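You operate a simulated robot arm through the tools that you are given. There is no shell and no other tool. Be economical: measure what you need, move in short steps, check, and stop when the job is done.

Carry out the task below with a simulated two-armed robot. There is one attempt and no reset: what you move stays moved.

## Task
The grey strip tripped: move one lamp to the black strip and light all four.
Fine: mind the MAX on the strips; grey and black strips switched off while you move it; press the grey strip's reset once; leave the other controls.

Only the result counts: the job must be done as asked and must still hold three seconds after the hand-in. Knocking over, shifting, dropping, spilling or breaking anything else fails it.

## Robot
Two 7-joint arms with fingered hands on one trunk, on a base that drives. Base frame: it is fixed to the floor where the robot stands at the start and does not move with it; the origin is under the middle of the robot, x ahead of it, y to its left, z up. Lengths are in m, angles in rad, forces in N, time in s.
The left shoulder is at the start at [0.07, 0.149, 1.085], the right one opposite. With the tool pointing down near the work surface each hand reaches from about 0.44 to 0.8 m from the robot's upright axis, wherever it stands, measured 20 degrees to its own side. Places, roughly: black strip [2.5, -3.3, 0.9]; blue lamp [2.25, -2.75, 1]; green lamp [2.25, -2.75, 1]; grey strip [2.4, -2.9, 0.9]; red lamp [2.5, -3.25, 1]; reset button of the black strip [2.6, -3.4, 0.9]; reset button of the grey strip [2.4, -3, 0.9]; switch of the black strip [2.6, -3.4, 0.9]; switch of the grey strip [2.4, -2.9, 0.9]; wall lever [2.5, -3.3, 0.3]; yellow lamp [2.5, -3, 1]. Payload 3.6 kg a hand.
Tool frame (each hand has its own): the origin (TCP) lies between the finger pads and is the grasp point; the fingertips stand 0.025 m ahead of it; z points along the fingers, y is the line along which they close. The gripper opens to 0.088 m. The gripper's body begins 0.029 m behind the TCP. The gripper is a hand of 4 fingers: y runs from the thumb to the fingers, the wrist lies at [-0.013, -0.097, -0.162] in the tool frame.
Orientation is that of the tool frame in the base frame, as a unit quaternion [w, x, y, z]. With the fingers straight down and the wrist toward the robot, the tool's x, y and z point along [0, 1, 0], [1, 0, 0] and [0, 0, -1] of the base frame.

## Interface
- The arms move only by the tool apply_moves. It takes "left_plan", "right_plan" or both (then of equal length, played together; a hand with none holds still); each is a list of rows, each a list of 2 entries, a list of its own where there are three numbers: the shift along the tool's x, y, z in cm, then the turn, a rotation vector about the tool's x, y, z in rad. In form: [[[x, y, z], [rx, ry, rz]], ...]. A call has 1 to 20 rows; each row is the pose to reach, as a shift and turn from the pose commanded when the call began, along the tool's axes at that moment. A row lasts 0.2 s, in which the tool goes at most 0.05 m and 0.15 rad; a call with a longer step from one row to the next is refused whole. Where a pose cannot be reached the arm comes as near as it can. A force on the tool above 40 N (or 10 N above the force at the start of the call, whichever is more), or a blocked arm, ends the call early, and 0.2 s more pass. In this call time passes only in rows, and 0.2 s behind the last. The reply holds the time, the measured pose of the TCP, the force on the tool along the base axes, the opening and the grip force, in the units named above and with some noise, with the torque about the TCP (base axes, N m) and any sound that the robot's microphone picked up.
- Cameras (640 x 400 px; columns grow to the right, rows downward): "scene" is now at [0.1386, 0.0085, 1.3138]; the picture's right is [0.10, -0.99, 0.00], its down [-0.57, -0.06, -0.82] and it looks along [0.82, 0.08, -0.57] (base axes); focal length 272 px, centre (320, 200). "left" rides on the left gripper at [-0.064, -0.083, -0.098] in its tool frame; the picture's right is [-0.62, -0.37, 0.69], its down [0.71, -0.63, 0.30] and it looks along [0.32, 0.68, 0.65] (tool axes); focal length 265 px, centre (320, 200). "right" rides on the right gripper at [0.064, -0.083, -0.098] in its tool frame; the picture's right is [-0.62, 0.37, -0.69], its down [-0.71, -0.63, 0.30] and it looks along [-0.32, 0.68, 0.65] (tool axes); focal length 265 px, centre (320, 200). There is no depth. A picture from a camera that has moved, and an enlarged one, comes with that camera's place and axes in the base frame and with its lens.
- camera(camera): a new picture of that camera. It takes no simulated time.
- slide_trunk(by): slides the trunk up (or, below 0, down) by that many m; the arms and the scene camera ride with it, the base frame stays. It gives what a move gives, with no picture.
- base_move(legs): drives the robot by 1 to 6 legs, each [ahead, left, turn to the left] in m, m and rad, along the robot's own axes; the way and the turn of a leg run together, so that a leg with both is an arc; at most 1.5 m and 3.142 rad a leg. The arms and the cameras ride along, it lands a little off, and it stops where it bumps. It gives what a move gives.
- set_fingers(index, middle, ring, thumb_bend, thumb_turn, hand): sets how far each is bent, from 0 (flat) to 1 (curled in); at 0.3 the hand is open as for a grip, at 0.7 the pads meet at the TCP. One left out holds its place. A second passes; each finger stops where it meets its share of the squeeze, and holds until it gets a number again. It is the only way to open and close the hand. It gives what a move gives, with no picture; readings hold the bend of each and the force on the fingers (four entries, about 0 where the hand has none), thumb and palm. thumb_turn goes from beside the hand (0) to across from the fingers (1), as for a grip.
- turn_head(pan, tilt): turns the head with the scene camera to pan (to the left, within 1.501 rad either way) and tilt (down, from -0.506 to 1.204), counted from straight ahead of the robot. It gives what a move gives.
- close_up(camera, box): a new picture of the part [left, top, right, bottom] of that camera's present view, enlarged. It takes no simulated time.
- close_job(): hands the job in; it is judged then, once.

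Work in short steps. Places have to be worked out from the pictures, the camera data and where the tool is seen: move nearer, look again, correct. Check each grasp and each placing, and mend what went wrong. You have 135 turns and 102 pictures in all, those below and enlarged ones among them. Open the grippers and draw the arms clear of the work before you hand the job in, unless the task says otherwise; then end with one line.

The tools are called as a command line: name --argument value ..., lists and objects as JSON in quotes. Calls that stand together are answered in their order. apply_moves: Moves the arms, as the interface text tells. Its arguments: {"type":"object","properties":{"left_plan":{"type":"array"},"right_plan":{"type":"array"}},"required":[]} The other tools are called the same way: slide_trunk (by) slides the trunk up or down; set_fingers (index, middle, ring, thumb_bend, thumb_turn, hand) moves the fingers one by one; base_move (legs) drives the base; turn_head (pan, tilt) turns the head that bears the scene camera; camera (camera) takes a picture; close_up (camera, box) takes an enlarged picture of a part of a camera's view; close_job () hands the job in.

At the start:

```text
clock: 0.0
left_tool_pos: [0.4423, 0.2372, 1.1496]
left_tool_rot: [0.0, 0.707, 0.707, 0.0]
left_contact_force: [0.8, 0.2, 0.4]
left_moment: [-0.02, -0.01, -0.01]
left_width: 0.0876
left_grasp_force: 0.0
left_shape: jaw
left_bend: [0.3, 0.3, 0.3, 0.3, 0.98]
left_finger forces: [0.0, 0.0, 0.1, 0.1, 0.0, 0.0]
right_tool_pos: [0.5112, -0.2476, 1.145]
right_tool_rot: [0.0, 0.707, 0.707, 0.0]
right_contact_force: [-0.7, -0.1, -0.6]
right_moment: [0.0, -0.01, 0.01]
right_width: 0.0877
right_grasp_force: 0.1
right_shape: jaw
right_bend: [0.3, 0.3, 0.3, 0.3, 0.98]
right_finger forces: [0.0, 0.0, 0.0, 0.0, 0.0, 0.0]
trunk travel left (down, up): [-0.575, 0.365]
robot x, y, heading: [-0.0009, 0.005, -0.005]
head pan, tilt: [0.099, 0.609]
```

scene: 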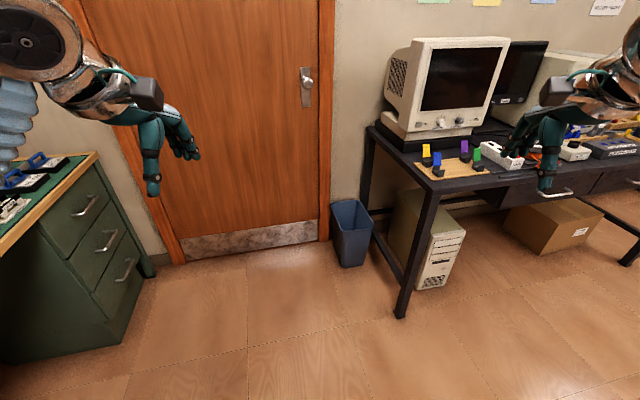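
right: 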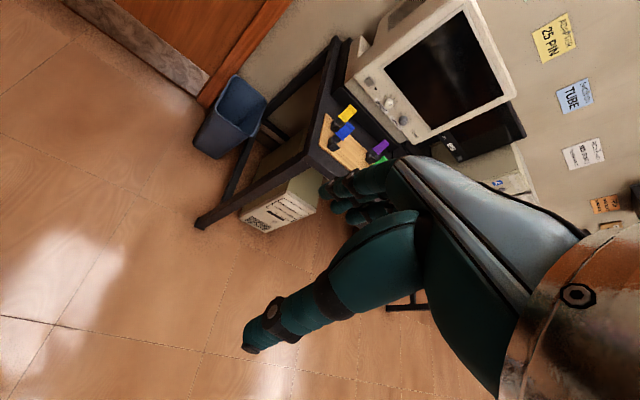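
left: 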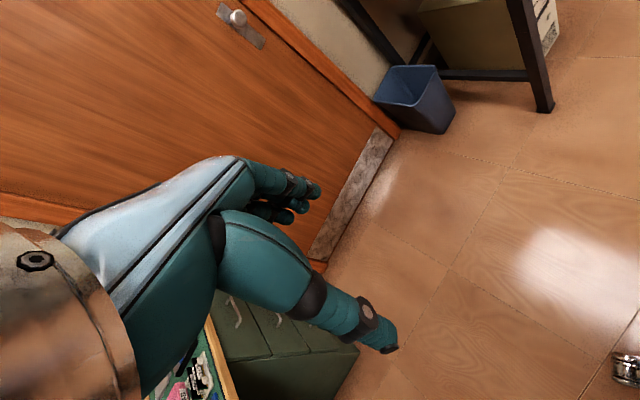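

The work lies far to the right-ahead, so I turn the head to the right to see the room first.

turn_head --pan -0.85 --tilt 0.35

camera --camera "scene"

```text
clock: 1.2
left_tool_pos: [0.4436, 0.238, 1.1504]
left_tool_rot: [0.0, 0.707, 0.707, 0.001]
left_contact_force: [0.0, 0.1, -0.8]
left_moment: [0.01, 0.05, 0.02]
left_width: 0.0874
left_grasp_force: 0.0
left_shape: jaw
left_bend: [0.3, 0.3, 0.3, 0.3, 0.98]
left_finger forces: [0.0, 0.0, 0.0, 0.0, 0.0, 0.1]
right_tool_pos: [0.5123, -0.2478, 1.144]
right_tool_rot: [0.0, 0.707, 0.707, 0.0]
right_contact_force: [-1.2, 0.0, -0.4]
right_moment: [-0.02, -0.03, -0.06]
right_width: 0.0875
right_grasp_force: 0.0
right_shape: jaw
right_bend: [0.3, 0.3, 0.3, 0.3, 0.98]
right_finger forces: [0.1, 0.1, 0.0, 0.0, 0.0, 0.1]
trunk travel left (down, up): [-0.575, 0.365]
robot x, y, heading: [0.0008, 0.0006, -0.001]
head pan, tilt: [-0.85, 0.351]
```

```text
98 pictures are left
camera scene: at [0.1122, -0.0702, 1.3374], right [-0.75, -0.66, 0.0], down [-0.23, 0.26, -0.94], along [0.62, -0.7, -0.34], focal length 272 px, centre (320, 200)
```

scene: 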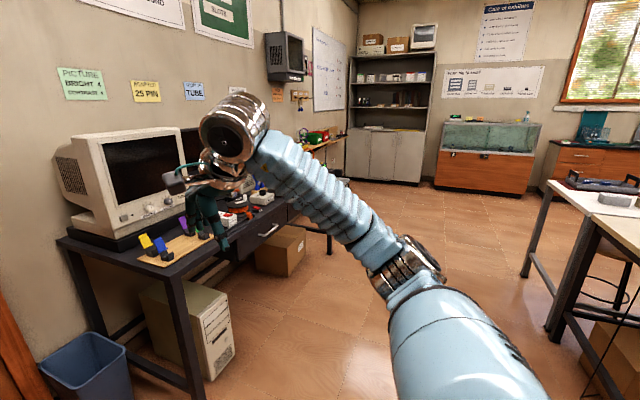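

The wall runs slanted (about 0.35 rad), the work bench lying past the computer desk. I drive diagonally through the free floor and then look.

base_move --legs '[[0.35, -1.0, 0], [0.55, -1.35, 0], [0.25, -0.75, 0.35]]'

turn_head --pan 0.0 --tilt 0.4

camera --camera "scene"

```text
clock: 40.7
left_tool_pos: [1.6105, -2.6584, 1.1504]
left_tool_rot: [0.0, 0.571, 0.821, -0.001]
left_contact_force: [0.4, 0.2, -0.6]
left_moment: [-0.01, 0.0, -0.01]
left_width: 0.0877
left_grasp_force: 0.0
left_shape: jaw
left_bend: [0.3, 0.3, 0.3, 0.3, 0.98]
left_finger forces: [0.0, 0.0, 0.0, 0.1, 0.0, 0.1]
right_tool_pos: [1.8449, -3.0901, 1.1451]
right_tool_rot: [-0.001, 0.571, 0.821, 0.001]
right_contact_force: [-0.6, -0.2, -0.2]
right_moment: [0.02, 0.01, 0.0]
right_width: 0.0877
right_grasp_force: 0.1
right_shape: jaw
right_bend: [0.3, 0.3, 0.3, 0.3, 0.98]
right_finger forces: [0.0, 0.0, 0.0, 0.0, 0.1, 0.1]
trunk travel left (down, up): [-0.575, 0.365]
robot x, y, heading: [1.2802, -3.0364, 0.357]
head pan, tilt: [-0.85, 0.351]
```

```text
clock: 41.8
left_tool_pos: [1.6115, -2.6587, 1.1512]
left_tool_rot: [-0.001, 0.571, 0.821, 0.0]
left_contact_force: [1.0, -0.1, 0.4]
left_moment: [-0.05, 0.03, -0.01]
left_width: 0.0877
left_grasp_force: 0.0
left_shape: jaw
left_bend: [0.3, 0.3, 0.3, 0.3, 0.98]
left_finger forces: [0.0, 0.0, 0.0, 0.1, 0.0, 0.1]
right_tool_pos: [1.8445, -3.0901, 1.1439]
right_tool_rot: [0.0, 0.572, 0.821, 0.001]
right_contact_force: [0.2, 0.1, 0.4]
right_moment: [0.02, 0.04, -0.02]
right_width: 0.0875
right_grasp_force: 0.0
right_shape: jaw
right_bend: [0.3, 0.3, 0.3, 0.3, 0.98]
right_finger forces: [0.0, 0.0, 0.0, 0.0, 0.0, 0.0]
trunk travel left (down, up): [-0.575, 0.365]
robot x, y, heading: [1.2785, -3.0322, 0.357]
head pan, tilt: [0.0, 0.4]
```

```text
97 pictures are left
camera scene: at [1.4139, -2.9868, 1.3329], right [0.35, -0.94, 0.0], down [-0.37, -0.13, -0.92], along [0.86, 0.32, -0.39], focal length 272 px, centre (320, 200)
```

scene: 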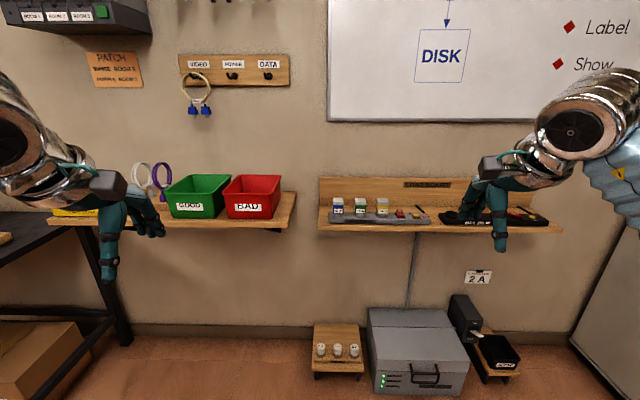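

The lamp shelf is on the wall at the right. I enlarge that area to read labels.

close_up --camera "scene" --box '[310, 165, 570, 295]'

close_up --camera "scene" --box '[300, 260, 540, 400]'

```text
2.46 times, centred on (440, 230) of scene
camera zoom: at [1.4139, -2.9868, 1.3329], right [0.35, -0.94, 0.0], down [-0.37, -0.13, -0.92], along [0.86, 0.32, -0.39], focal length 670 px, centre (25, 126)
```

zoom: 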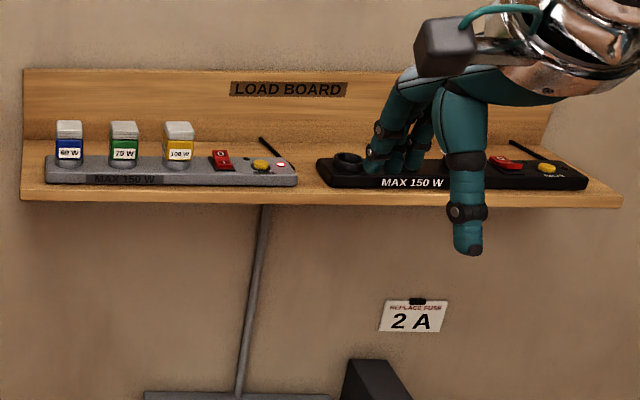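

```text
2.67 times, centred on (420, 330) of scene
camera zoom: at [1.4139, -2.9868, 1.3329], right [0.35, -0.94, 0.0], down [-0.37, -0.13, -0.92], along [0.86, 0.32, -0.39], focal length 726 px, centre (53, -147)
```

zoom: 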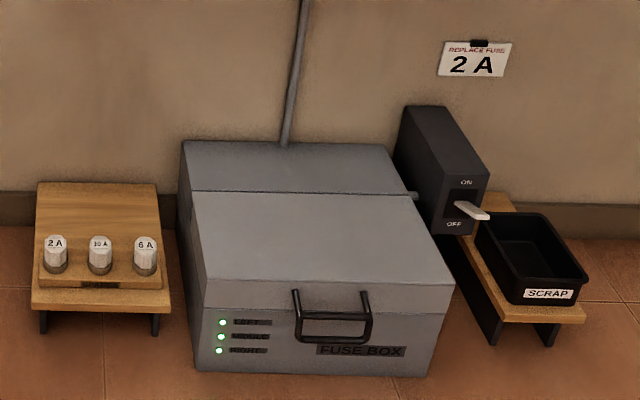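

The right hand hides the black strip's lamp; I move it 25 cm to the right and look again.

apply_moves --right_plan '[[[-5, 0, 0], [0, 0, 0]], [[-10, -2, 0], [0, 0, 0]], [[-15, -5, 0], [0, 0, 0]], [[-20, -9, 0], [0, 0, 0]], [[-24, -12, 0], [0, 0, 0]]]'

turn_head --pan -0.3 --tilt 0.35

camera --camera "scene"

```text
refused: row 2 steps farther than a row can; nothing moved
```

```text
clock: 42.6
left_tool_pos: [1.6116, -2.6581, 1.1505]
left_tool_rot: [0.0, 0.572, 0.82, 0.001]
left_contact_force: [-0.3, 0.1, -0.3]
left_moment: [0.0, 0.0, 0.05]
left_width: 0.0876
left_grasp_force: 0.0
left_shape: jaw
left_bend: [0.3, 0.3, 0.3, 0.3, 0.98]
left_finger forces: [0.1, 0.0, 0.0, 0.0, 0.0, 0.0]
right_tool_pos: [1.8446, -3.0906, 1.1434]
right_tool_rot: [0.0, 0.571, 0.821, 0.0]
right_contact_force: [0.3, -0.2, 1.7]
right_moment: [0.01, 0.01, -0.02]
right_width: 0.0875
right_grasp_force: 0.1
right_shape: jaw
right_bend: [0.3, 0.3, 0.3, 0.3, 0.98]
right_finger forces: [0.0, 0.0, 0.1, 0.1, 0.0, 0.0]
trunk travel left (down, up): [-0.575, 0.365]
robot x, y, heading: [1.2797, -3.0357, 0.353]
head pan, tilt: [-0.3, 0.351]
```

```text
94 pictures are left
camera scene: at [1.4196, -3.0135, 1.3374], right [0.06, -1.0, 0.0], down [-0.34, -0.02, -0.94], along [0.94, 0.05, -0.34], focal length 272 px, centre (320, 200)
```

scene: 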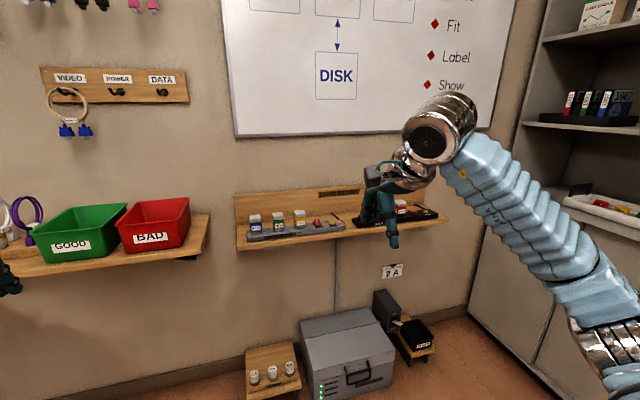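

I redo the arm shift with shorter steps.

apply_moves --right_plan '[[[-4, -2, 0], [0, 0, 0]], [[-8, -4, 0], [0, 0, 0]], [[-12, -6, 0], [0, 0, 0]], [[-16, -8, 0], [0, 0, 0]], [[-20, -10, 0], [0, 0, 0]]]'

close_up --camera "scene" --box '[230, 180, 450, 300]'

```text
clock: 43.8
left_tool_pos: [1.6097, -2.6572, 1.1508]
left_tool_rot: [0.0, 0.571, 0.821, 0.0]
left_contact_force: [0.1, 1.1, 0.2]
left_moment: [-0.01, -0.04, -0.01]
left_width: 0.0877
left_grasp_force: 0.0
left_shape: jaw
left_bend: [0.3, 0.3, 0.3, 0.3, 0.98]
left_finger forces: [0.1, 0.1, 0.1, 0.1, 0.0, 0.1]
right_tool_pos: [1.8169, -3.3127, 1.1455]
right_tool_rot: [0.001, 0.571, 0.821, 0.001]
right_contact_force: [-0.8, 0.5, 0.6]
right_moment: [0.0, -0.02, 0.01]
right_width: 0.0874
right_grasp_force: 0.1
right_shape: jaw
right_bend: [0.3, 0.3, 0.3, 0.3, 0.98]
right_finger forces: [0.0, 0.1, 0.0, 0.1, 0.0, 0.0]
trunk travel left (down, up): [-0.575, 0.365]
robot x, y, heading: [1.2779, -3.0336, 0.355]
head pan, tilt: [-0.3, 0.351]
```

```text
2.91 times, centred on (340, 240) of scene
camera zoom: at [1.4176, -3.0139, 1.3377], right [0.06, -1.0, 0.0], down [-0.34, -0.02, -0.94], along [0.94, 0.05, -0.34], focal length 792 px, centre (262, 84)
```

zoom: 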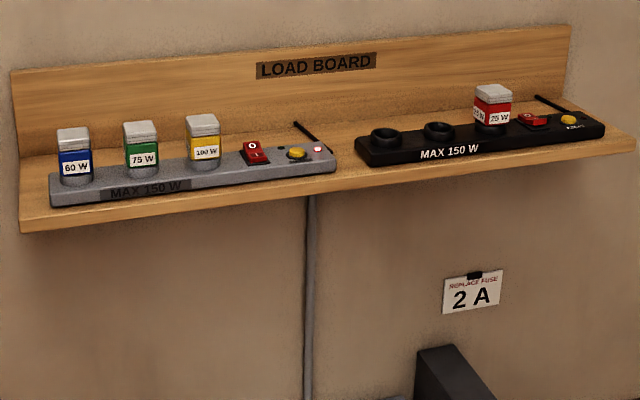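

Blue 60, green 75, yellow 100, red 25 W, MAX 150 each: so yellow must move (grey 135 W, black 125 W). I drive nearer and to the right so the right arm covers both strips.

base_move --legs '[[0.0, -0.27, 0], [0.38, 0.0, 0]]'

turn_head --pan -0.2 --tilt 0.6

camera --camera "scene"

camera --camera "right"

```text
clock: 52.9
left_tool_pos: [2.0622, -2.7763, 1.1515]
left_tool_rot: [0.0, 0.569, 0.822, 0.0]
left_contact_force: [0.3, -0.6, 0.0]
left_moment: [0.04, 0.02, 0.03]
left_width: 0.0877
left_grasp_force: 0.1
left_shape: jaw
left_bend: [0.3, 0.3, 0.3, 0.3, 0.98]
left_finger forces: [0.0, 0.0, 0.1, 0.0, 0.1, 0.0]
right_tool_pos: [2.2708, -3.4313, 1.1442]
right_tool_rot: [0.001, 0.57, 0.821, 0.001]
right_contact_force: [-0.3, -0.9, 0.3]
right_moment: [0.01, 0.0, -0.04]
right_width: 0.0878
right_grasp_force: 0.0
right_shape: jaw
right_bend: [0.3, 0.3, 0.3, 0.3, 0.98]
right_finger forces: [0.1, 0.1, 0.1, 0.0, 0.0, 0.0]
trunk travel left (down, up): [-0.575, 0.365]
robot x, y, heading: [1.7337, -3.1545, 0.358]
head pan, tilt: [-0.3, 0.351]
```

```text
clock: 53.6
left_tool_pos: [2.0616, -2.7762, 1.1496]
left_tool_rot: [-0.001, 0.571, 0.821, 0.0]
left_contact_force: [-0.1, -0.3, -0.4]
left_moment: [0.0, -0.02, 0.02]
left_width: 0.0879
left_grasp_force: 0.0
left_shape: jaw
left_bend: [0.3, 0.3, 0.3, 0.3, 0.98]
left_finger forces: [0.0, 0.1, 0.0, 0.0, 0.0, 0.0]
right_tool_pos: [2.2723, -3.4279, 1.1442]
right_tool_rot: [0.0, 0.57, 0.821, 0.0]
right_contact_force: [0.3, 0.4, 1.3]
right_moment: [0.0, 0.0, 0.01]
right_width: 0.0876
right_grasp_force: 0.2
right_shape: jaw
right_bend: [0.3, 0.3, 0.3, 0.3, 0.98]
right_finger forces: [0.0, 0.0, 0.1, 0.1, 0.0, 0.1]
trunk travel left (down, up): [-0.575, 0.365]
robot x, y, heading: [1.732, -3.1542, 0.36]
head pan, tilt: [-0.201, 0.6]
```

```text
92 pictures are left
camera scene: at [1.8673, -3.1224, 1.3147], right [0.16, -0.99, 0.0], down [-0.56, -0.09, -0.83], along [0.82, 0.13, -0.56], focal length 272 px, centre (320, 200)
```

scene: 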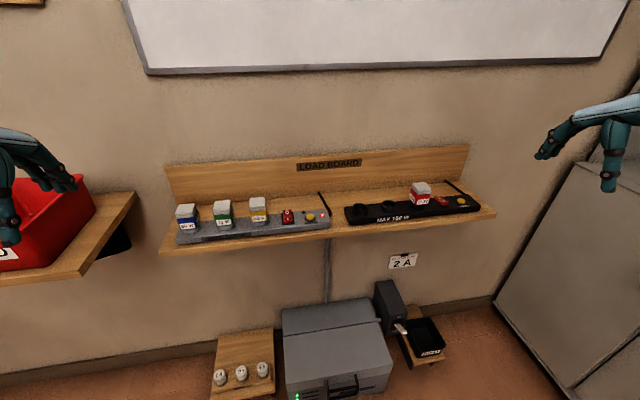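

```text
91 pictures are left
camera right: at [2.1712, -3.3989, 1.2431], right [0.56, -0.45, 0.69], down [-0.34, -0.89, -0.3], along [0.75, -0.06, -0.65], focal length 265 px, centre (320, 200)
```

right: 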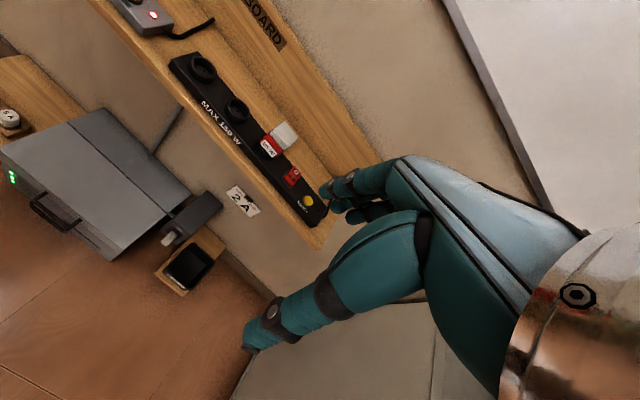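

I get a sharp enlarged view of both strips for measuring and for reading the switch states.

close_up --camera "scene" --box '[160, 180, 340, 260]'

close_up --camera "scene" --box '[320, 160, 500, 240]'

close_up --camera "right" --box '[150, 30, 350, 240]'

```text
3.56 times, centred on (250, 220) of scene
camera zoom: at [1.8673, -3.1224, 1.3147], right [0.16, -0.99, 0.0], down [-0.56, -0.09, -0.83], along [0.82, 0.13, -0.56], focal length 967 px, centre (569, 129)
```

zoom: 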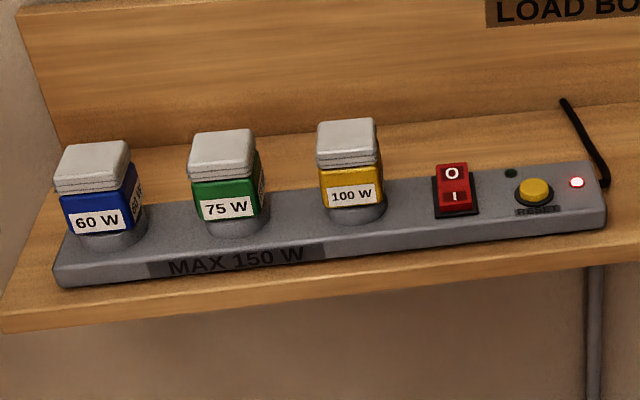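

```text
3.56 times, centred on (410, 200) of scene
camera zoom: at [1.8673, -3.1224, 1.3147], right [0.16, -0.99, 0.0], down [-0.56, -0.09, -0.83], along [0.82, 0.13, -0.56], focal length 967 px, centre (0, 200)
```

zoom: 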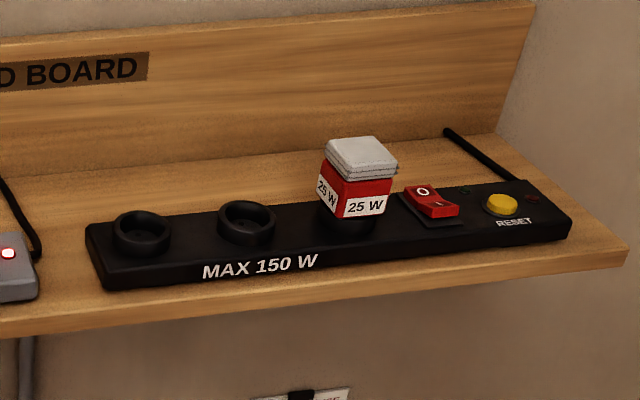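

```text
1.90 times, centred on (250, 135) of right
camera zoom: at [2.1712, -3.3989, 1.2431], right [0.56, -0.45, 0.69], down [-0.34, -0.89, -0.3], along [0.75, -0.06, -0.65], focal length 506 px, centre (453, 324)
```

zoom: 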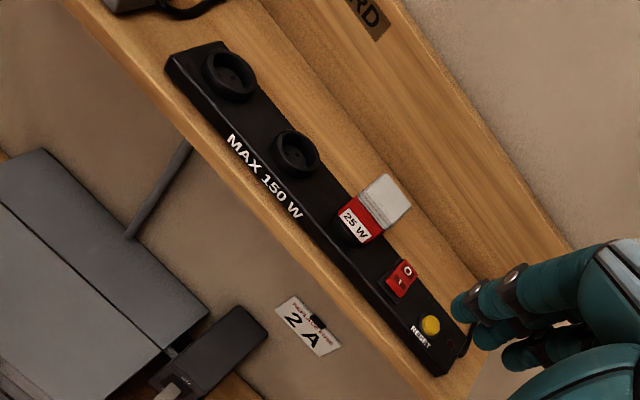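

I zoom strongly on both rocker switches to judge their states.

close_up --camera "scene" --box '[275, 205, 335, 243]'

close_up --camera "scene" --box '[425, 188, 485, 226]'

close_up --camera "right" --box '[270, 155, 330, 220]'

```text
10.53 times, centred on (305, 224) of scene
camera zoom: at [1.8673, -3.1224, 1.3147], right [0.16, -0.99, 0.0], down [-0.56, -0.09, -0.83], along [0.82, 0.13, -0.56], focal length 2864 px, centre (478, -53)
```

zoom: 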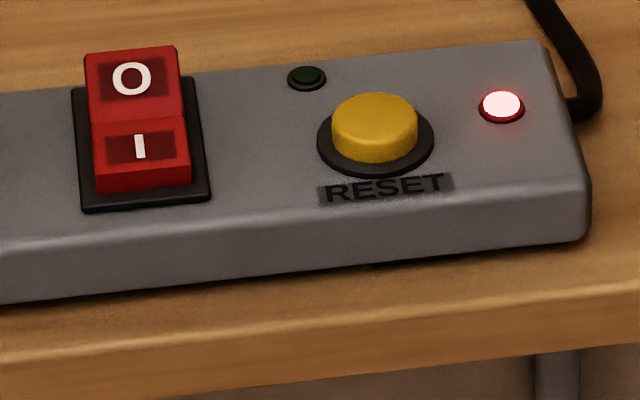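

```text
10.53 times, centred on (455, 207) of scene
camera zoom: at [1.8673, -3.1224, 1.3147], right [0.16, -0.99, 0.0], down [-0.56, -0.09, -0.83], along [0.82, 0.13, -0.56], focal length 2864 px, centre (-1101, 126)
```

zoom: 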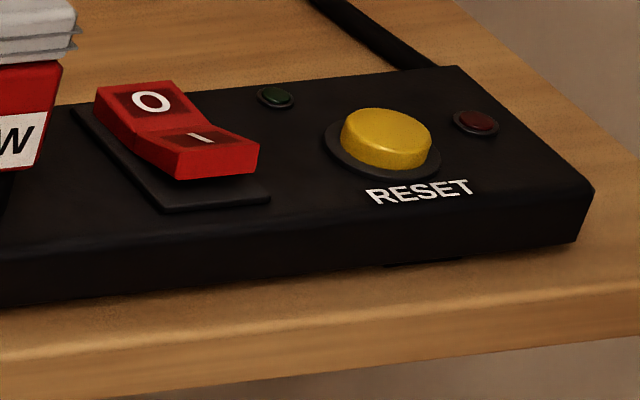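

```text
6.15 times, centred on (300, 188) of right
camera zoom: at [2.1712, -3.3989, 1.2431], right [0.56, -0.45, 0.69], down [-0.34, -0.89, -0.3], along [0.75, -0.06, -0.65], focal length 1633 px, centre (443, 277)
```

zoom: 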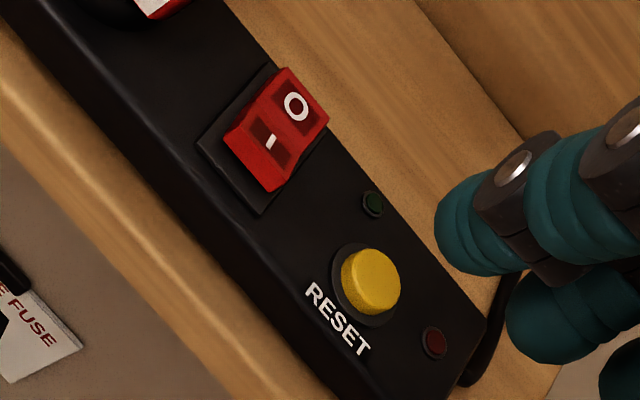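

Grey rocker: O end raised, I end down, so grey is ON (tripped); black: I end raised, so it is already OFF. I shape the right hand to a pointing index, bring it over above the grey strip's controls at safe height, and look.

set_fingers --hand "right" --index 0.4 --middle 1 --ring 1 --thumb_bend 0.3 --thumb_turn 0

apply_moves --right_plan '[[[4.5, 0, 0], [0, 0, 0]], [[9, 0, 0], [0, 0, 0]], [[13.5, 0, 0], [0, 0, 0]], [[18, 0, 0], [0, 0, 0]], [[22.5, 0, 0], [0, 0, 0]], [[27, 0, 0], [0, 0, 0]], [[31.5, 0, 0], [0, 0, 0]], [[36, 0, 0], [0, 0, 0]], [[40, 0, 1], [0, 0, 0]]]'

camera --camera "scene"

camera --camera "right"

```text
clock: 54.6
left_tool_pos: [2.0624, -2.776, 1.1499]
left_tool_rot: [0.0, 0.57, 0.821, 0.0]
left_contact_force: [0.4, -0.8, 0.3]
left_moment: [0.01, 0.01, -0.01]
left_width: 0.0876
left_grasp_force: 0.1
left_shape: jaw
left_bend: [0.3, 0.3, 0.3, 0.3, 0.98]
left_finger forces: [0.1, 0.0, 0.1, 0.1, 0.1, 0.0]
right_tool_pos: [2.271, -3.4288, 1.145]
right_tool_rot: [0.0, 0.569, 0.822, 0.0]
right_contact_force: [0.3, 0.3, 0.5]
right_moment: [0.0, -0.01, 0.03]
right_width: 0.1134
right_grasp_force: 0.0
right_shape: fingers
right_bend: [0.4, 1.0, 1.0, 0.3, 0.0]
right_finger forces: [0.0, 0.1, 0.1, 0.0, 0.0, 0.0]
trunk travel left (down, up): [-0.575, 0.365]
robot x, y, heading: [1.7325, -3.1512, 0.358]
head pan, tilt: [-0.201, 0.6]
```

```text
clock: 56.6
left_tool_pos: [2.061, -2.7742, 1.1495]
left_tool_rot: [0.0, 0.57, 0.822, 0.0]
left_contact_force: [0.1, 0.9, 0.0]
left_moment: [-0.01, 0.01, 0.0]
left_width: 0.0876
left_grasp_force: 0.0
left_shape: jaw
left_bend: [0.3, 0.3, 0.3, 0.3, 0.98]
left_finger forces: [0.1, 0.1, 0.1, 0.1, 0.0, 0.0]
right_tool_pos: [2.1309, -3.0528, 1.1335]
right_tool_rot: [0.001, 0.571, 0.821, -0.001]
right_contact_force: [-1.0, 0.1, -0.6]
right_moment: [-0.01, 0.03, 0.02]
right_width: 0.1135
right_grasp_force: 0.1
right_shape: fingers
right_bend: [0.4, 1.0, 1.0, 0.3, 0.0]
right_finger forces: [0.0, 0.0, 0.0, 0.1, 0.0, 0.0]
trunk travel left (down, up): [-0.575, 0.365]
robot x, y, heading: [1.733, -3.1562, 0.359]
head pan, tilt: [-0.201, 0.6]
```

```text
84 pictures are left
camera scene: at [1.8665, -3.1207, 1.3147], right [0.16, -0.99, 0.0], down [-0.56, -0.09, -0.83], along [0.82, 0.13, -0.56], focal length 272 px, centre (320, 200)
```

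scene: 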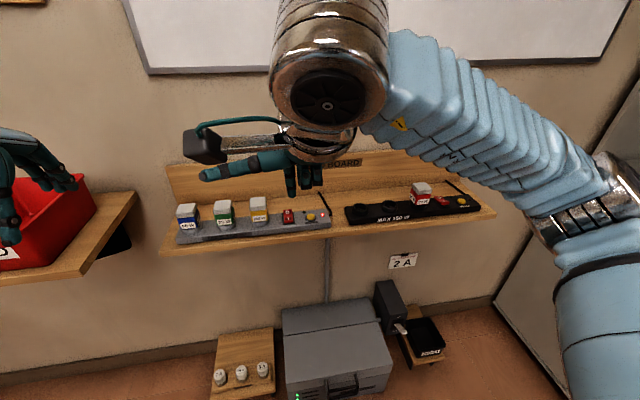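

```text
83 pictures are left
camera right: at [2.0306, -3.0227, 1.2328], right [0.56, -0.45, 0.69], down [-0.34, -0.89, -0.3], along [0.75, -0.07, -0.65], focal length 265 px, centre (320, 200)
```

right: 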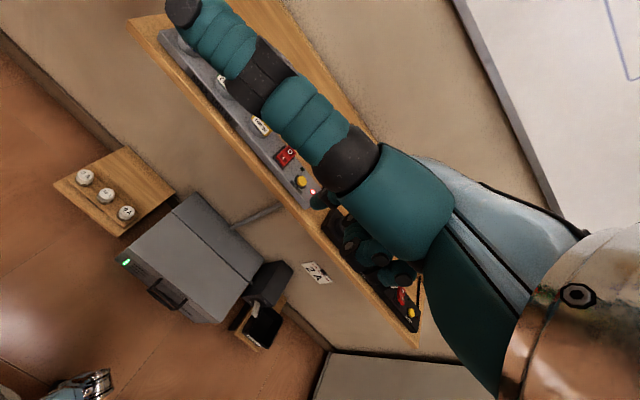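

With thumb_turn 0 the thumb sticks out left towards the lamps; I fold it across instead and look again close.

set_fingers --hand "right" --index 0.35 --thumb_bend 0.9 --thumb_turn 1

close_up --camera "scene" --box '[160, 120, 360, 245]'

camera --camera "right"

```text
clock: 57.6
left_tool_pos: [2.0611, -2.7747, 1.1513]
left_tool_rot: [0.001, 0.57, 0.822, 0.0]
left_contact_force: [-0.5, -0.1, 0.6]
left_moment: [-0.01, 0.01, 0.03]
left_width: 0.0874
left_grasp_force: 0.2
left_shape: jaw
left_bend: [0.3, 0.3, 0.3, 0.3, 0.98]
left_finger forces: [0.0, 0.0, 0.0, 0.0, 0.0, 0.1]
right_tool_pos: [2.1333, -3.0536, 1.1337]
right_tool_rot: [0.0, 0.57, 0.822, 0.0]
right_contact_force: [-0.1, 0.0, -1.5]
right_moment: [0.01, -0.03, 0.0]
right_width: 0.0145
right_grasp_force: 0.2
right_shape: fingers
right_bend: [0.35, 1.0, 1.0, 0.9, 1.0]
right_finger forces: [0.0, 0.1, 0.0, 0.0, 0.0, 0.0]
trunk travel left (down, up): [-0.575, 0.365]
robot x, y, heading: [1.7353, -3.1512, 0.356]
head pan, tilt: [-0.201, 0.6]
```

```text
3.20 times, centred on (260, 182) of scene
camera zoom: at [1.8673, -3.122, 1.3147], right [0.16, -0.99, 0.0], down [-0.56, -0.09, -0.82], along [0.81, 0.13, -0.57], focal length 871 px, centre (512, 256)
```

zoom: 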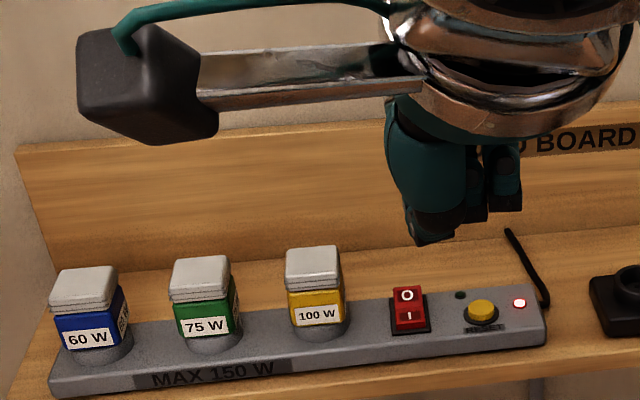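

```text
81 pictures are left
camera right: at [2.0314, -3.0244, 1.2328], right [0.56, -0.45, 0.69], down [-0.34, -0.89, -0.3], along [0.75, -0.06, -0.65], focal length 265 px, centre (320, 200)
```

right: 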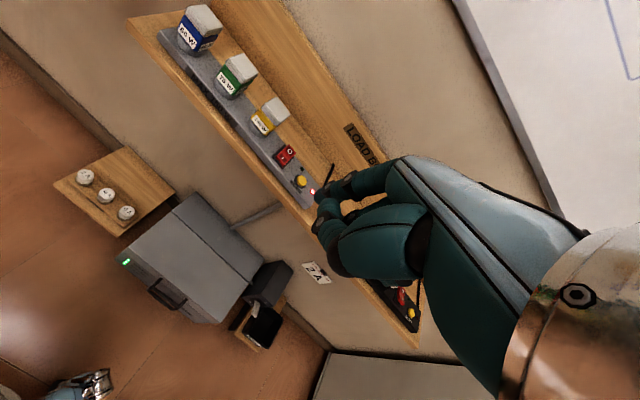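

I zoom into the hand camera to find the index fingertip.

close_up --camera "right" --box '[250, 130, 430, 290]'

```text
2.50 times, centred on (340, 210) of right
camera zoom: at [2.0314, -3.0244, 1.2328], right [0.56, -0.45, 0.69], down [-0.34, -0.89, -0.3], along [0.75, -0.06, -0.65], focal length 664 px, centre (270, 175)
```

zoom: 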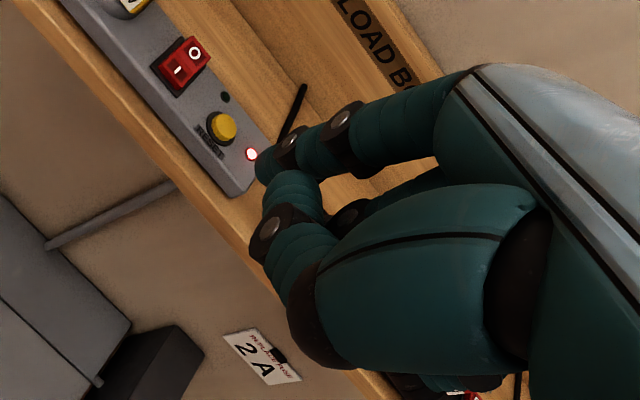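

The thumb tip is close to the index tip; I open the thumb fully instead, since it would then hang well in front of the shelf edge, and check.

set_fingers --hand "right" --index 0.45 --thumb_bend 0 --thumb_turn 1

close_up --camera "scene" --box '[160, 120, 360, 245]'

camera --camera "right"

```text
clock: 58.6
left_tool_pos: [2.0619, -2.7752, 1.1493]
left_tool_rot: [0.0, 0.57, 0.821, 0.001]
left_contact_force: [0.3, 0.2, 0.7]
left_moment: [0.0, 0.0, -0.02]
left_width: 0.0877
left_grasp_force: 0.1
left_shape: jaw
left_bend: [0.3, 0.3, 0.3, 0.3, 0.98]
left_finger forces: [0.1, 0.0, 0.0, 0.0, 0.1, 0.0]
right_tool_pos: [2.1323, -3.0553, 1.1334]
right_tool_rot: [0.0, 0.57, 0.822, 0.001]
right_contact_force: [0.6, 0.9, -0.8]
right_moment: [0.0, -0.03, -0.02]
right_width: 0.0849
right_grasp_force: 0.1
right_shape: fingers
right_bend: [0.45, 1.0, 1.0, 0.0, 0.95]
right_finger forces: [0.0, 0.0, 0.1, 0.0, 0.0, 0.1]
trunk travel left (down, up): [-0.575, 0.365]
robot x, y, heading: [1.7329, -3.15, 0.356]
head pan, tilt: [-0.201, 0.6]
```

```text
3.20 times, centred on (260, 182) of scene
camera zoom: at [1.8673, -3.1225, 1.3147], right [0.16, -0.99, 0.0], down [-0.56, -0.09, -0.83], along [0.81, 0.13, -0.56], focal length 871 px, centre (512, 256)
```

zoom: 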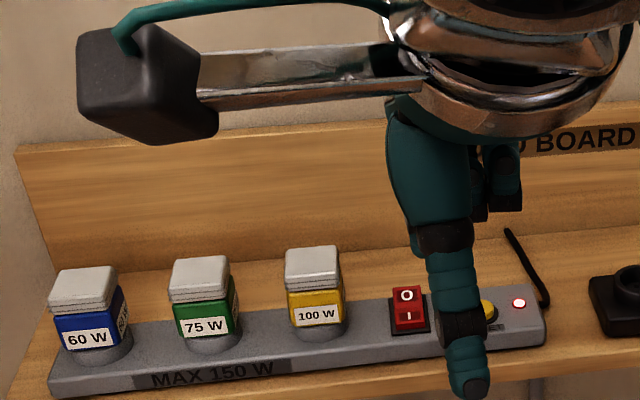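

```text
78 pictures are left
camera right: at [2.0314, -3.0249, 1.2329], right [0.56, -0.45, 0.69], down [-0.34, -0.89, -0.3], along [0.75, -0.06, -0.65], focal length 265 px, centre (320, 200)
```

right: 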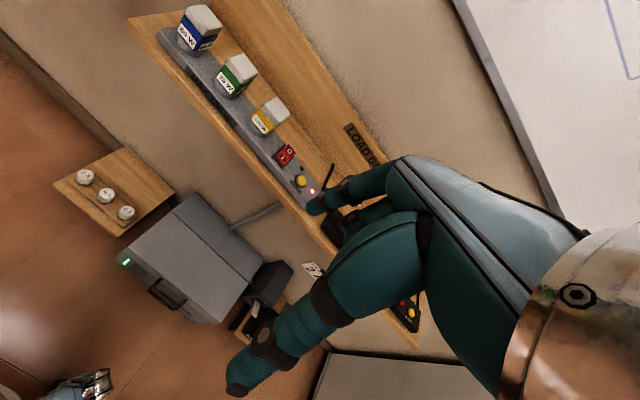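

Index tip is lowest at about tool (0.006, 0.032, 0.023); the thumb hangs in front of the shelf edge. I move forward to above the grey rocker's O end, staying high.

apply_moves --right_plan '[[[0, 4.5, 0], [0, 0, 0]], [[0, 9, 1], [0, 0, 0]], [[0, 13.5, 3], [0, 0, 0]], [[0, 18, 5], [0, 0, 0]], [[0, 22.5, 7], [0, 0, 0]], [[-0.5, 26.5, 9], [0, 0, 0]], [[-0.5, 27.6, 13], [0, 0, 0]], [[-0.5, 27.6, 17], [0, 0, 0]]]'

camera --camera "scene"

camera --camera "right"

```text
clock: 60.4
left_tool_pos: [2.0622, -2.7773, 1.1507]
left_tool_rot: [0.0, 0.57, 0.822, 0.0]
left_contact_force: [-0.3, -0.5, -0.3]
left_moment: [-0.02, -0.01, -0.01]
left_width: 0.0876
left_grasp_force: 0.0
left_shape: jaw
left_bend: [0.3, 0.3, 0.3, 0.3, 0.98]
left_finger forces: [0.1, 0.1, 0.0, 0.1, 0.0, 0.0]
right_tool_pos: [2.3924, -2.9623, 0.9633]
right_tool_rot: [0.0, 0.569, 0.822, 0.001]
right_contact_force: [-0.4, 0.0, 0.1]
right_moment: [0.0, 0.01, 0.01]
right_width: 0.0848
right_grasp_force: 0.1
right_shape: fingers
right_bend: [0.45, 1.0, 1.0, 0.0, 0.95]
right_finger forces: [0.0, 0.0, 0.1, 0.0, 0.0, 0.1]
trunk travel left (down, up): [-0.575, 0.365]
robot x, y, heading: [1.7318, -3.152, 0.357]
head pan, tilt: [-0.201, 0.6]
```

```text
77 pictures are left
camera scene: at [1.8678, -3.1228, 1.3147], right [0.16, -0.99, 0.0], down [-0.56, -0.09, -0.82], along [0.81, 0.13, -0.57], focal length 272 px, centre (320, 200)
```

scene: 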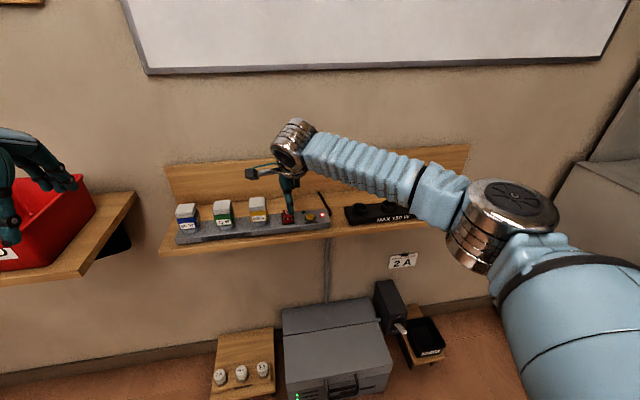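

```text
76 pictures are left
camera right: at [2.291, -2.9331, 1.0624], right [0.56, -0.45, 0.69], down [-0.34, -0.89, -0.3], along [0.75, -0.06, -0.65], focal length 265 px, centre (320, 200)
```

right: 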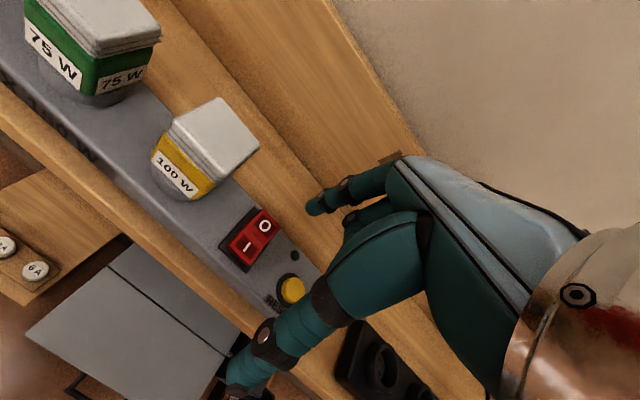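

The hand camera confirms the rocker's O end at (2.420, -2.945); the tip is over it. I lower 4 cm and view.

apply_moves --right_plan '[[[0, 0, 2], [0, 0, 0]], [[0, 0, 4], [0, 0, 0]]]'

close_up --camera "right" --box '[170, 120, 370, 320]'

close_up --camera "scene" --box '[240, 170, 340, 240]'

```text
clock: 61.0
left_tool_pos: [2.063, -2.776, 1.1502]
left_tool_rot: [0.001, 0.57, 0.821, 0.0]
left_contact_force: [-0.1, 0.0, 0.5]
left_moment: [0.02, 0.02, 0.02]
left_width: 0.088
left_grasp_force: 0.0
left_shape: jaw
left_bend: [0.3, 0.3, 0.3, 0.3, 0.98]
left_finger forces: [0.0, 0.1, 0.1, 0.1, 0.0, 0.0]
right_tool_pos: [2.3918, -2.9623, 0.9236]
right_tool_rot: [0.0, 0.57, 0.821, 0.0]
right_contact_force: [0.4, -0.1, -0.2]
right_moment: [0.01, 0.0, -0.03]
right_width: 0.0853
right_grasp_force: 0.1
right_shape: fingers
right_bend: [0.45, 1.0, 1.0, 0.0, 0.95]
right_finger forces: [0.0, 0.1, 0.1, 0.0, 0.0, 0.0]
trunk travel left (down, up): [-0.575, 0.365]
robot x, y, heading: [1.7368, -3.1568, 0.364]
head pan, tilt: [-0.201, 0.6]
```

```text
2.00 times, centred on (270, 220) of right
camera zoom: at [2.2913, -2.9325, 1.0226], right [0.56, -0.45, 0.69], down [-0.34, -0.89, -0.3], along [0.75, -0.06, -0.65], focal length 531 px, centre (420, 160)
```

zoom: 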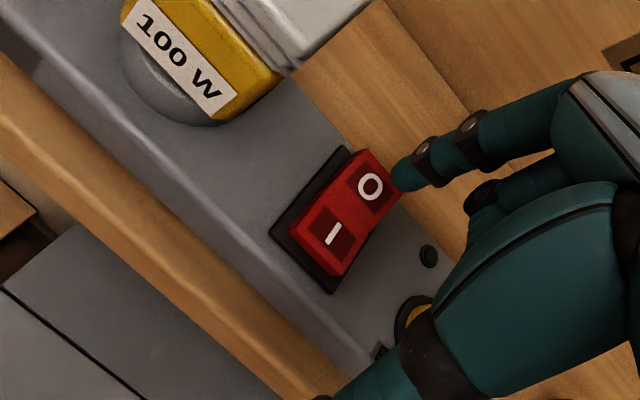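

```text
5.71 times, centred on (290, 205) of scene
camera zoom: at [1.8678, -3.1224, 1.3146], right [0.16, -0.99, 0.0], down [-0.56, -0.09, -0.82], along [0.81, 0.13, -0.57], focal length 1555 px, centre (491, 171)
```

zoom: 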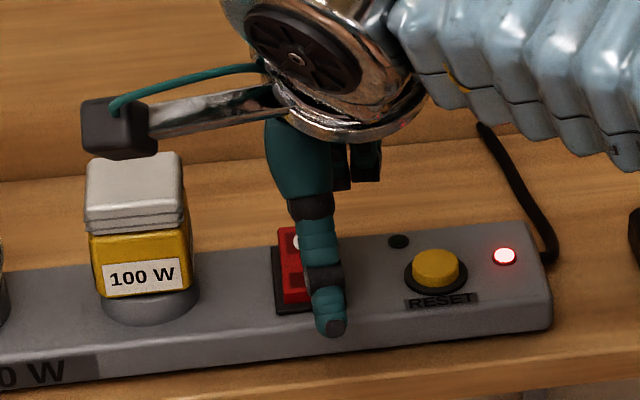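

The tip is set to land on the O mark. I press down in small steps, up to ~2.2 cm, a bit further back for leverage.

apply_moves --right_plan '[[[0, 0.3, 0.7], [0, 0, 0]], [[0, 0.3, 1.2], [0, 0, 0]], [[0, 0.3, 1.6], [0, 0, 0]], [[0, 0.3, 1.9], [0, 0, 0]], [[0, 0.3, 2.2], [0, 0, 0]]]'

close_up --camera "right" --box '[170, 120, 370, 320]'

```text
clock: 62.2
left_tool_pos: [2.0622, -2.7749, 1.1494]
left_tool_rot: [-0.001, 0.57, 0.822, 0.001]
left_contact_force: [-0.7, -0.5, 0.6]
left_moment: [-0.01, 0.03, -0.01]
left_width: 0.0876
left_grasp_force: 0.1
left_shape: jaw
left_bend: [0.3, 0.3, 0.3, 0.3, 0.98]
left_finger forces: [0.0, 0.1, 0.0, 0.0, 0.1, 0.0]
right_tool_pos: [2.3947, -2.9612, 0.9013]
right_tool_rot: [0.0, 0.569, 0.822, 0.0]
right_contact_force: [-0.2, 0.7, 0.1]
right_moment: [0.03, -0.03, 0.02]
right_width: 0.0848
right_grasp_force: 0.1
right_shape: fingers
right_bend: [0.45, 1.0, 1.0, 0.0, 0.95]
right_finger forces: [0.0, 0.0, 0.1, 0.0, 0.1, 0.1]
trunk travel left (down, up): [-0.575, 0.365]
robot x, y, heading: [1.7314, -3.1518, 0.36]
head pan, tilt: [-0.201, 0.6]
```

```text
2.00 times, centred on (270, 220) of right
camera zoom: at [2.2937, -2.9312, 1.0006], right [0.56, -0.45, 0.69], down [-0.34, -0.89, -0.3], along [0.75, -0.06, -0.65], focal length 531 px, centre (420, 160)
```

zoom: 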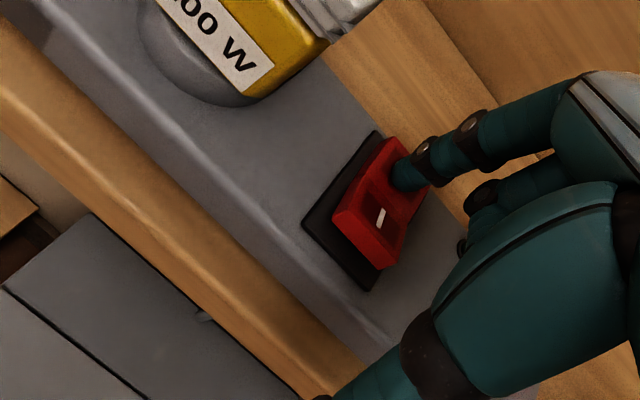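

The rocker has flipped (I end raised): grey is off. I lift straight up and check.

apply_moves --right_plan '[[[0, 0, -3], [0, 0, 0]], [[0, 0, -7], [0, 0, 0]], [[0, -4, -10], [0, 0, 0]]]'

close_up --camera "right" --box '[70, 60, 370, 360]'

```text
clock: 63.0
left_tool_pos: [2.0611, -2.7761, 1.1521]
left_tool_rot: [0.0, 0.57, 0.821, 0.001]
left_contact_force: [-0.7, 0.4, 0.9]
left_moment: [0.0, 0.01, -0.03]
left_width: 0.0875
left_grasp_force: 0.0
left_shape: jaw
left_bend: [0.3, 0.3, 0.3, 0.3, 0.98]
left_finger forces: [0.0, 0.1, 0.0, 0.0, 0.0, 0.0]
right_tool_pos: [2.355, -2.9778, 1.0033]
right_tool_rot: [0.0, 0.569, 0.822, 0.001]
right_contact_force: [-0.2, 0.1, 0.6]
right_moment: [0.01, 0.0, 0.02]
right_width: 0.0848
right_grasp_force: 0.0
right_shape: fingers
right_bend: [0.45, 1.0, 1.0, 0.0, 0.95]
right_finger forces: [0.0, 0.0, 0.1, 0.0, 0.0, 0.0]
trunk travel left (down, up): [-0.575, 0.365]
robot x, y, heading: [1.7338, -3.1562, 0.358]
head pan, tilt: [-0.201, 0.6]
```

```text
1.33 times, centred on (220, 210) of right
camera zoom: at [2.2549, -2.9482, 1.1026], right [0.56, -0.45, 0.69], down [-0.34, -0.89, -0.31], along [0.76, -0.06, -0.65], focal length 354 px, centre (453, 187)
```

zoom: 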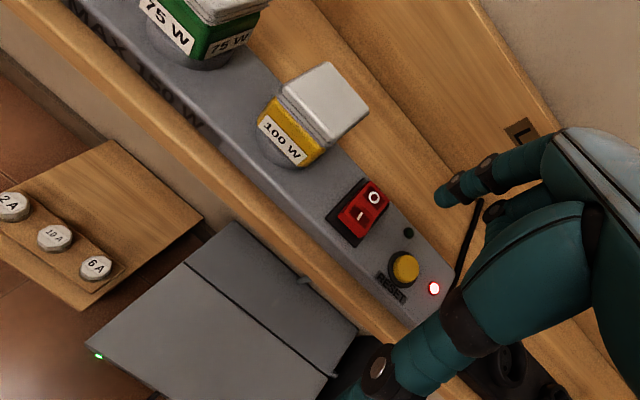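

Grey is off. Next, the yellow lamp: cap top triangulates to about (2.380, -2.886, 0.945). I raise the hand, open it for a grip, and go above the lamp.

apply_moves --right_plan '[[[0, 0, -4], [0, 0, 0]], [[0, 0, -7], [0, 0, 0]], [[3, 2, -9], [0, 0, 0]], [[6, 4, -9], [0, 0, 0]], [[7.7, 5.6, -9], [0, 0, 0]]]'

set_fingers --hand "right" --index 0.3 --middle 0.3 --ring 0.3 --thumb_bend 0.3 --thumb_turn 1

camera --camera "right"

close_up --camera "scene" --box '[170, 120, 340, 240]'

```text
clock: 64.2
left_tool_pos: [2.0613, -2.7758, 1.15]
left_tool_rot: [0.001, 0.571, 0.821, 0.0]
left_contact_force: [0.3, 0.4, -0.7]
left_moment: [0.0, -0.02, 0.02]
left_width: 0.088
left_grasp_force: 0.0
left_shape: jaw
left_bend: [0.3, 0.3, 0.3, 0.3, 0.98]
left_finger forces: [0.0, 0.1, 0.0, 0.0, 0.1, 0.0]
right_tool_pos: [2.3775, -2.8868, 1.0912]
right_tool_rot: [0.001, 0.569, 0.823, 0.0]
right_contact_force: [-0.3, -0.6, -0.9]
right_moment: [0.0, 0.02, 0.0]
right_width: 0.085
right_grasp_force: 0.0
right_shape: fingers
right_bend: [0.45, 1.0, 1.0, 0.0, 0.95]
right_finger forces: [0.0, 0.1, 0.0, 0.1, 0.0, 0.0]
right hand out of reach, approached as far as the arm can: row 5
trunk travel left (down, up): [-0.575, 0.365]
robot x, y, heading: [1.7291, -3.1544, 0.356]
head pan, tilt: [-0.201, 0.6]
```

```text
clock: 65.2
left_tool_pos: [2.0617, -2.7754, 1.151]
left_tool_rot: [0.0, 0.57, 0.822, -0.001]
left_contact_force: [-0.6, -0.7, -0.3]
left_moment: [0.01, 0.01, 0.02]
left_width: 0.0878
left_grasp_force: 0.0
left_shape: jaw
left_bend: [0.3, 0.3, 0.3, 0.3, 0.98]
left_finger forces: [0.0, 0.1, 0.1, 0.1, 0.0, 0.0]
right_tool_pos: [2.379, -2.8869, 1.091]
right_tool_rot: [0.0, 0.57, 0.822, 0.0]
right_contact_force: [-0.1, 0.7, 0.1]
right_moment: [0.01, 0.01, 0.01]
right_width: 0.0851
right_grasp_force: 0.1
right_shape: fingers
right_bend: [0.3, 0.3, 0.3, 0.3, 0.97]
right_finger forces: [0.1, 0.0, 0.1, 0.0, 0.1, 0.1]
trunk travel left (down, up): [-0.575, 0.365]
robot x, y, heading: [1.7343, -3.154, 0.357]
head pan, tilt: [-0.201, 0.6]
```

```text
71 pictures are left
camera right: at [2.2778, -2.8574, 1.1894], right [0.56, -0.45, 0.69], down [-0.34, -0.89, -0.3], along [0.75, -0.06, -0.65], focal length 265 px, centre (320, 200)
```

right: 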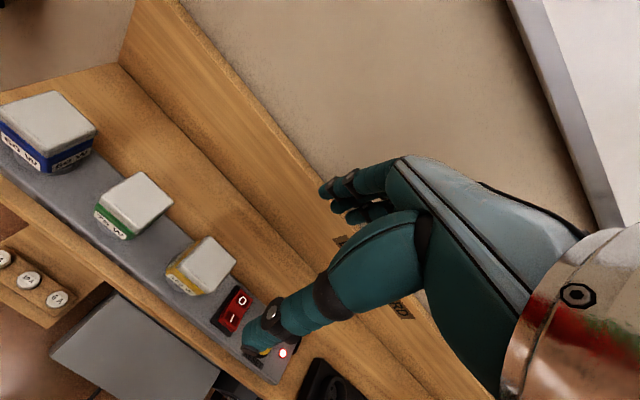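

```text
3.33 times, centred on (255, 180) of scene
camera zoom: at [1.8668, -3.1224, 1.3147], right [0.16, -0.99, 0.0], down [-0.56, -0.09, -0.83], along [0.82, 0.13, -0.56], focal length 907 px, centre (537, 267)
```

zoom: 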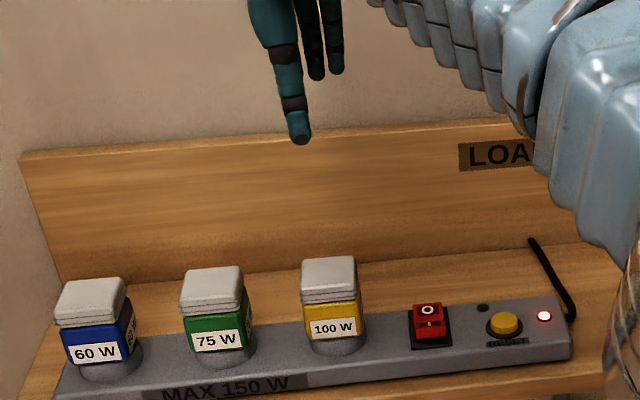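

The last bit was at the edge of reach, so I will move the base 7 cm ahead; before that I lift and draw back the left hand to keep clear of the bin.

apply_moves --left_plan '[[[0, -2, -4], [0, 0, 0]], [[0, -4, -8], [0, 0, 0]], [[0, -6, -12], [0, 0, 0]]]'

base_move --legs '[[0.07, 0.0, 0]]'

camera --camera "scene"

```text
clock: 66.0
left_tool_pos: [2.0053, -2.7979, 1.271]
left_tool_rot: [-0.001, 0.57, 0.822, -0.001]
left_contact_force: [-0.6, 0.6, -1.1]
left_moment: [0.0, -0.01, -0.01]
left_width: 0.0878
left_grasp_force: 0.1
left_shape: jaw
left_bend: [0.3, 0.3, 0.3, 0.3, 0.98]
left_finger forces: [0.0, 0.1, 0.0, 0.0, 0.0, 0.0]
right_tool_pos: [2.3787, -2.8879, 1.0919]
right_tool_rot: [0.001, 0.57, 0.822, 0.001]
right_contact_force: [0.1, 0.3, -0.1]
right_moment: [0.05, -0.02, 0.0]
right_width: 0.0848
right_grasp_force: 0.1
right_shape: fingers
right_bend: [0.3, 0.3, 0.3, 0.3, 0.97]
right_finger forces: [0.1, 0.0, 0.0, 0.0, 0.1, 0.1]
trunk travel left (down, up): [-0.575, 0.365]
robot x, y, heading: [1.7349, -3.1554, 0.36]
head pan, tilt: [-0.201, 0.6]
```

```text
clock: 67.3
left_tool_pos: [2.0486, -2.7824, 1.2712]
left_tool_rot: [0.0, 0.57, 0.822, 0.0]
left_contact_force: [-0.3, -0.3, 0.2]
left_moment: [0.0, 0.03, -0.03]
left_width: 0.0878
left_grasp_force: 0.0
left_shape: jaw
left_bend: [0.3, 0.3, 0.3, 0.3, 0.98]
left_finger forces: [0.0, 0.0, 0.0, 0.0, 0.1, 0.0]
right_tool_pos: [2.4374, -2.9037, 1.0302]
right_tool_rot: [-0.012, 0.582, 0.812, -0.046]
right_contact_force: [-0.2, -0.9, -0.8]
right_moment: [0.01, 0.03, 0.05]
right_width: 0.085
right_grasp_force: 0.0
right_shape: fingers
right_bend: [0.3, 0.3, 0.3, 0.3, 0.97]
right_finger forces: [0.1, 0.0, 0.0, 0.0, 0.0, 0.0]
trunk travel left (down, up): [-0.575, 0.365]
robot x, y, heading: [1.7674, -3.1392, 0.358]
head pan, tilt: [-0.201, 0.6]
stopped in leg 1: the robot was blocked; the commanded pose is now the measured one
```

```text
69 pictures are left
camera scene: at [1.9055, -3.1082, 1.3146], right [0.16, -0.99, 0.0], down [-0.56, -0.09, -0.82], along [0.81, 0.13, -0.57], focal length 272 px, centre (320, 200)
```

scene: 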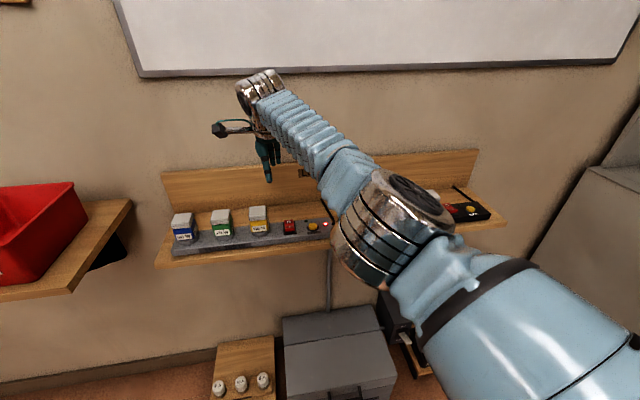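

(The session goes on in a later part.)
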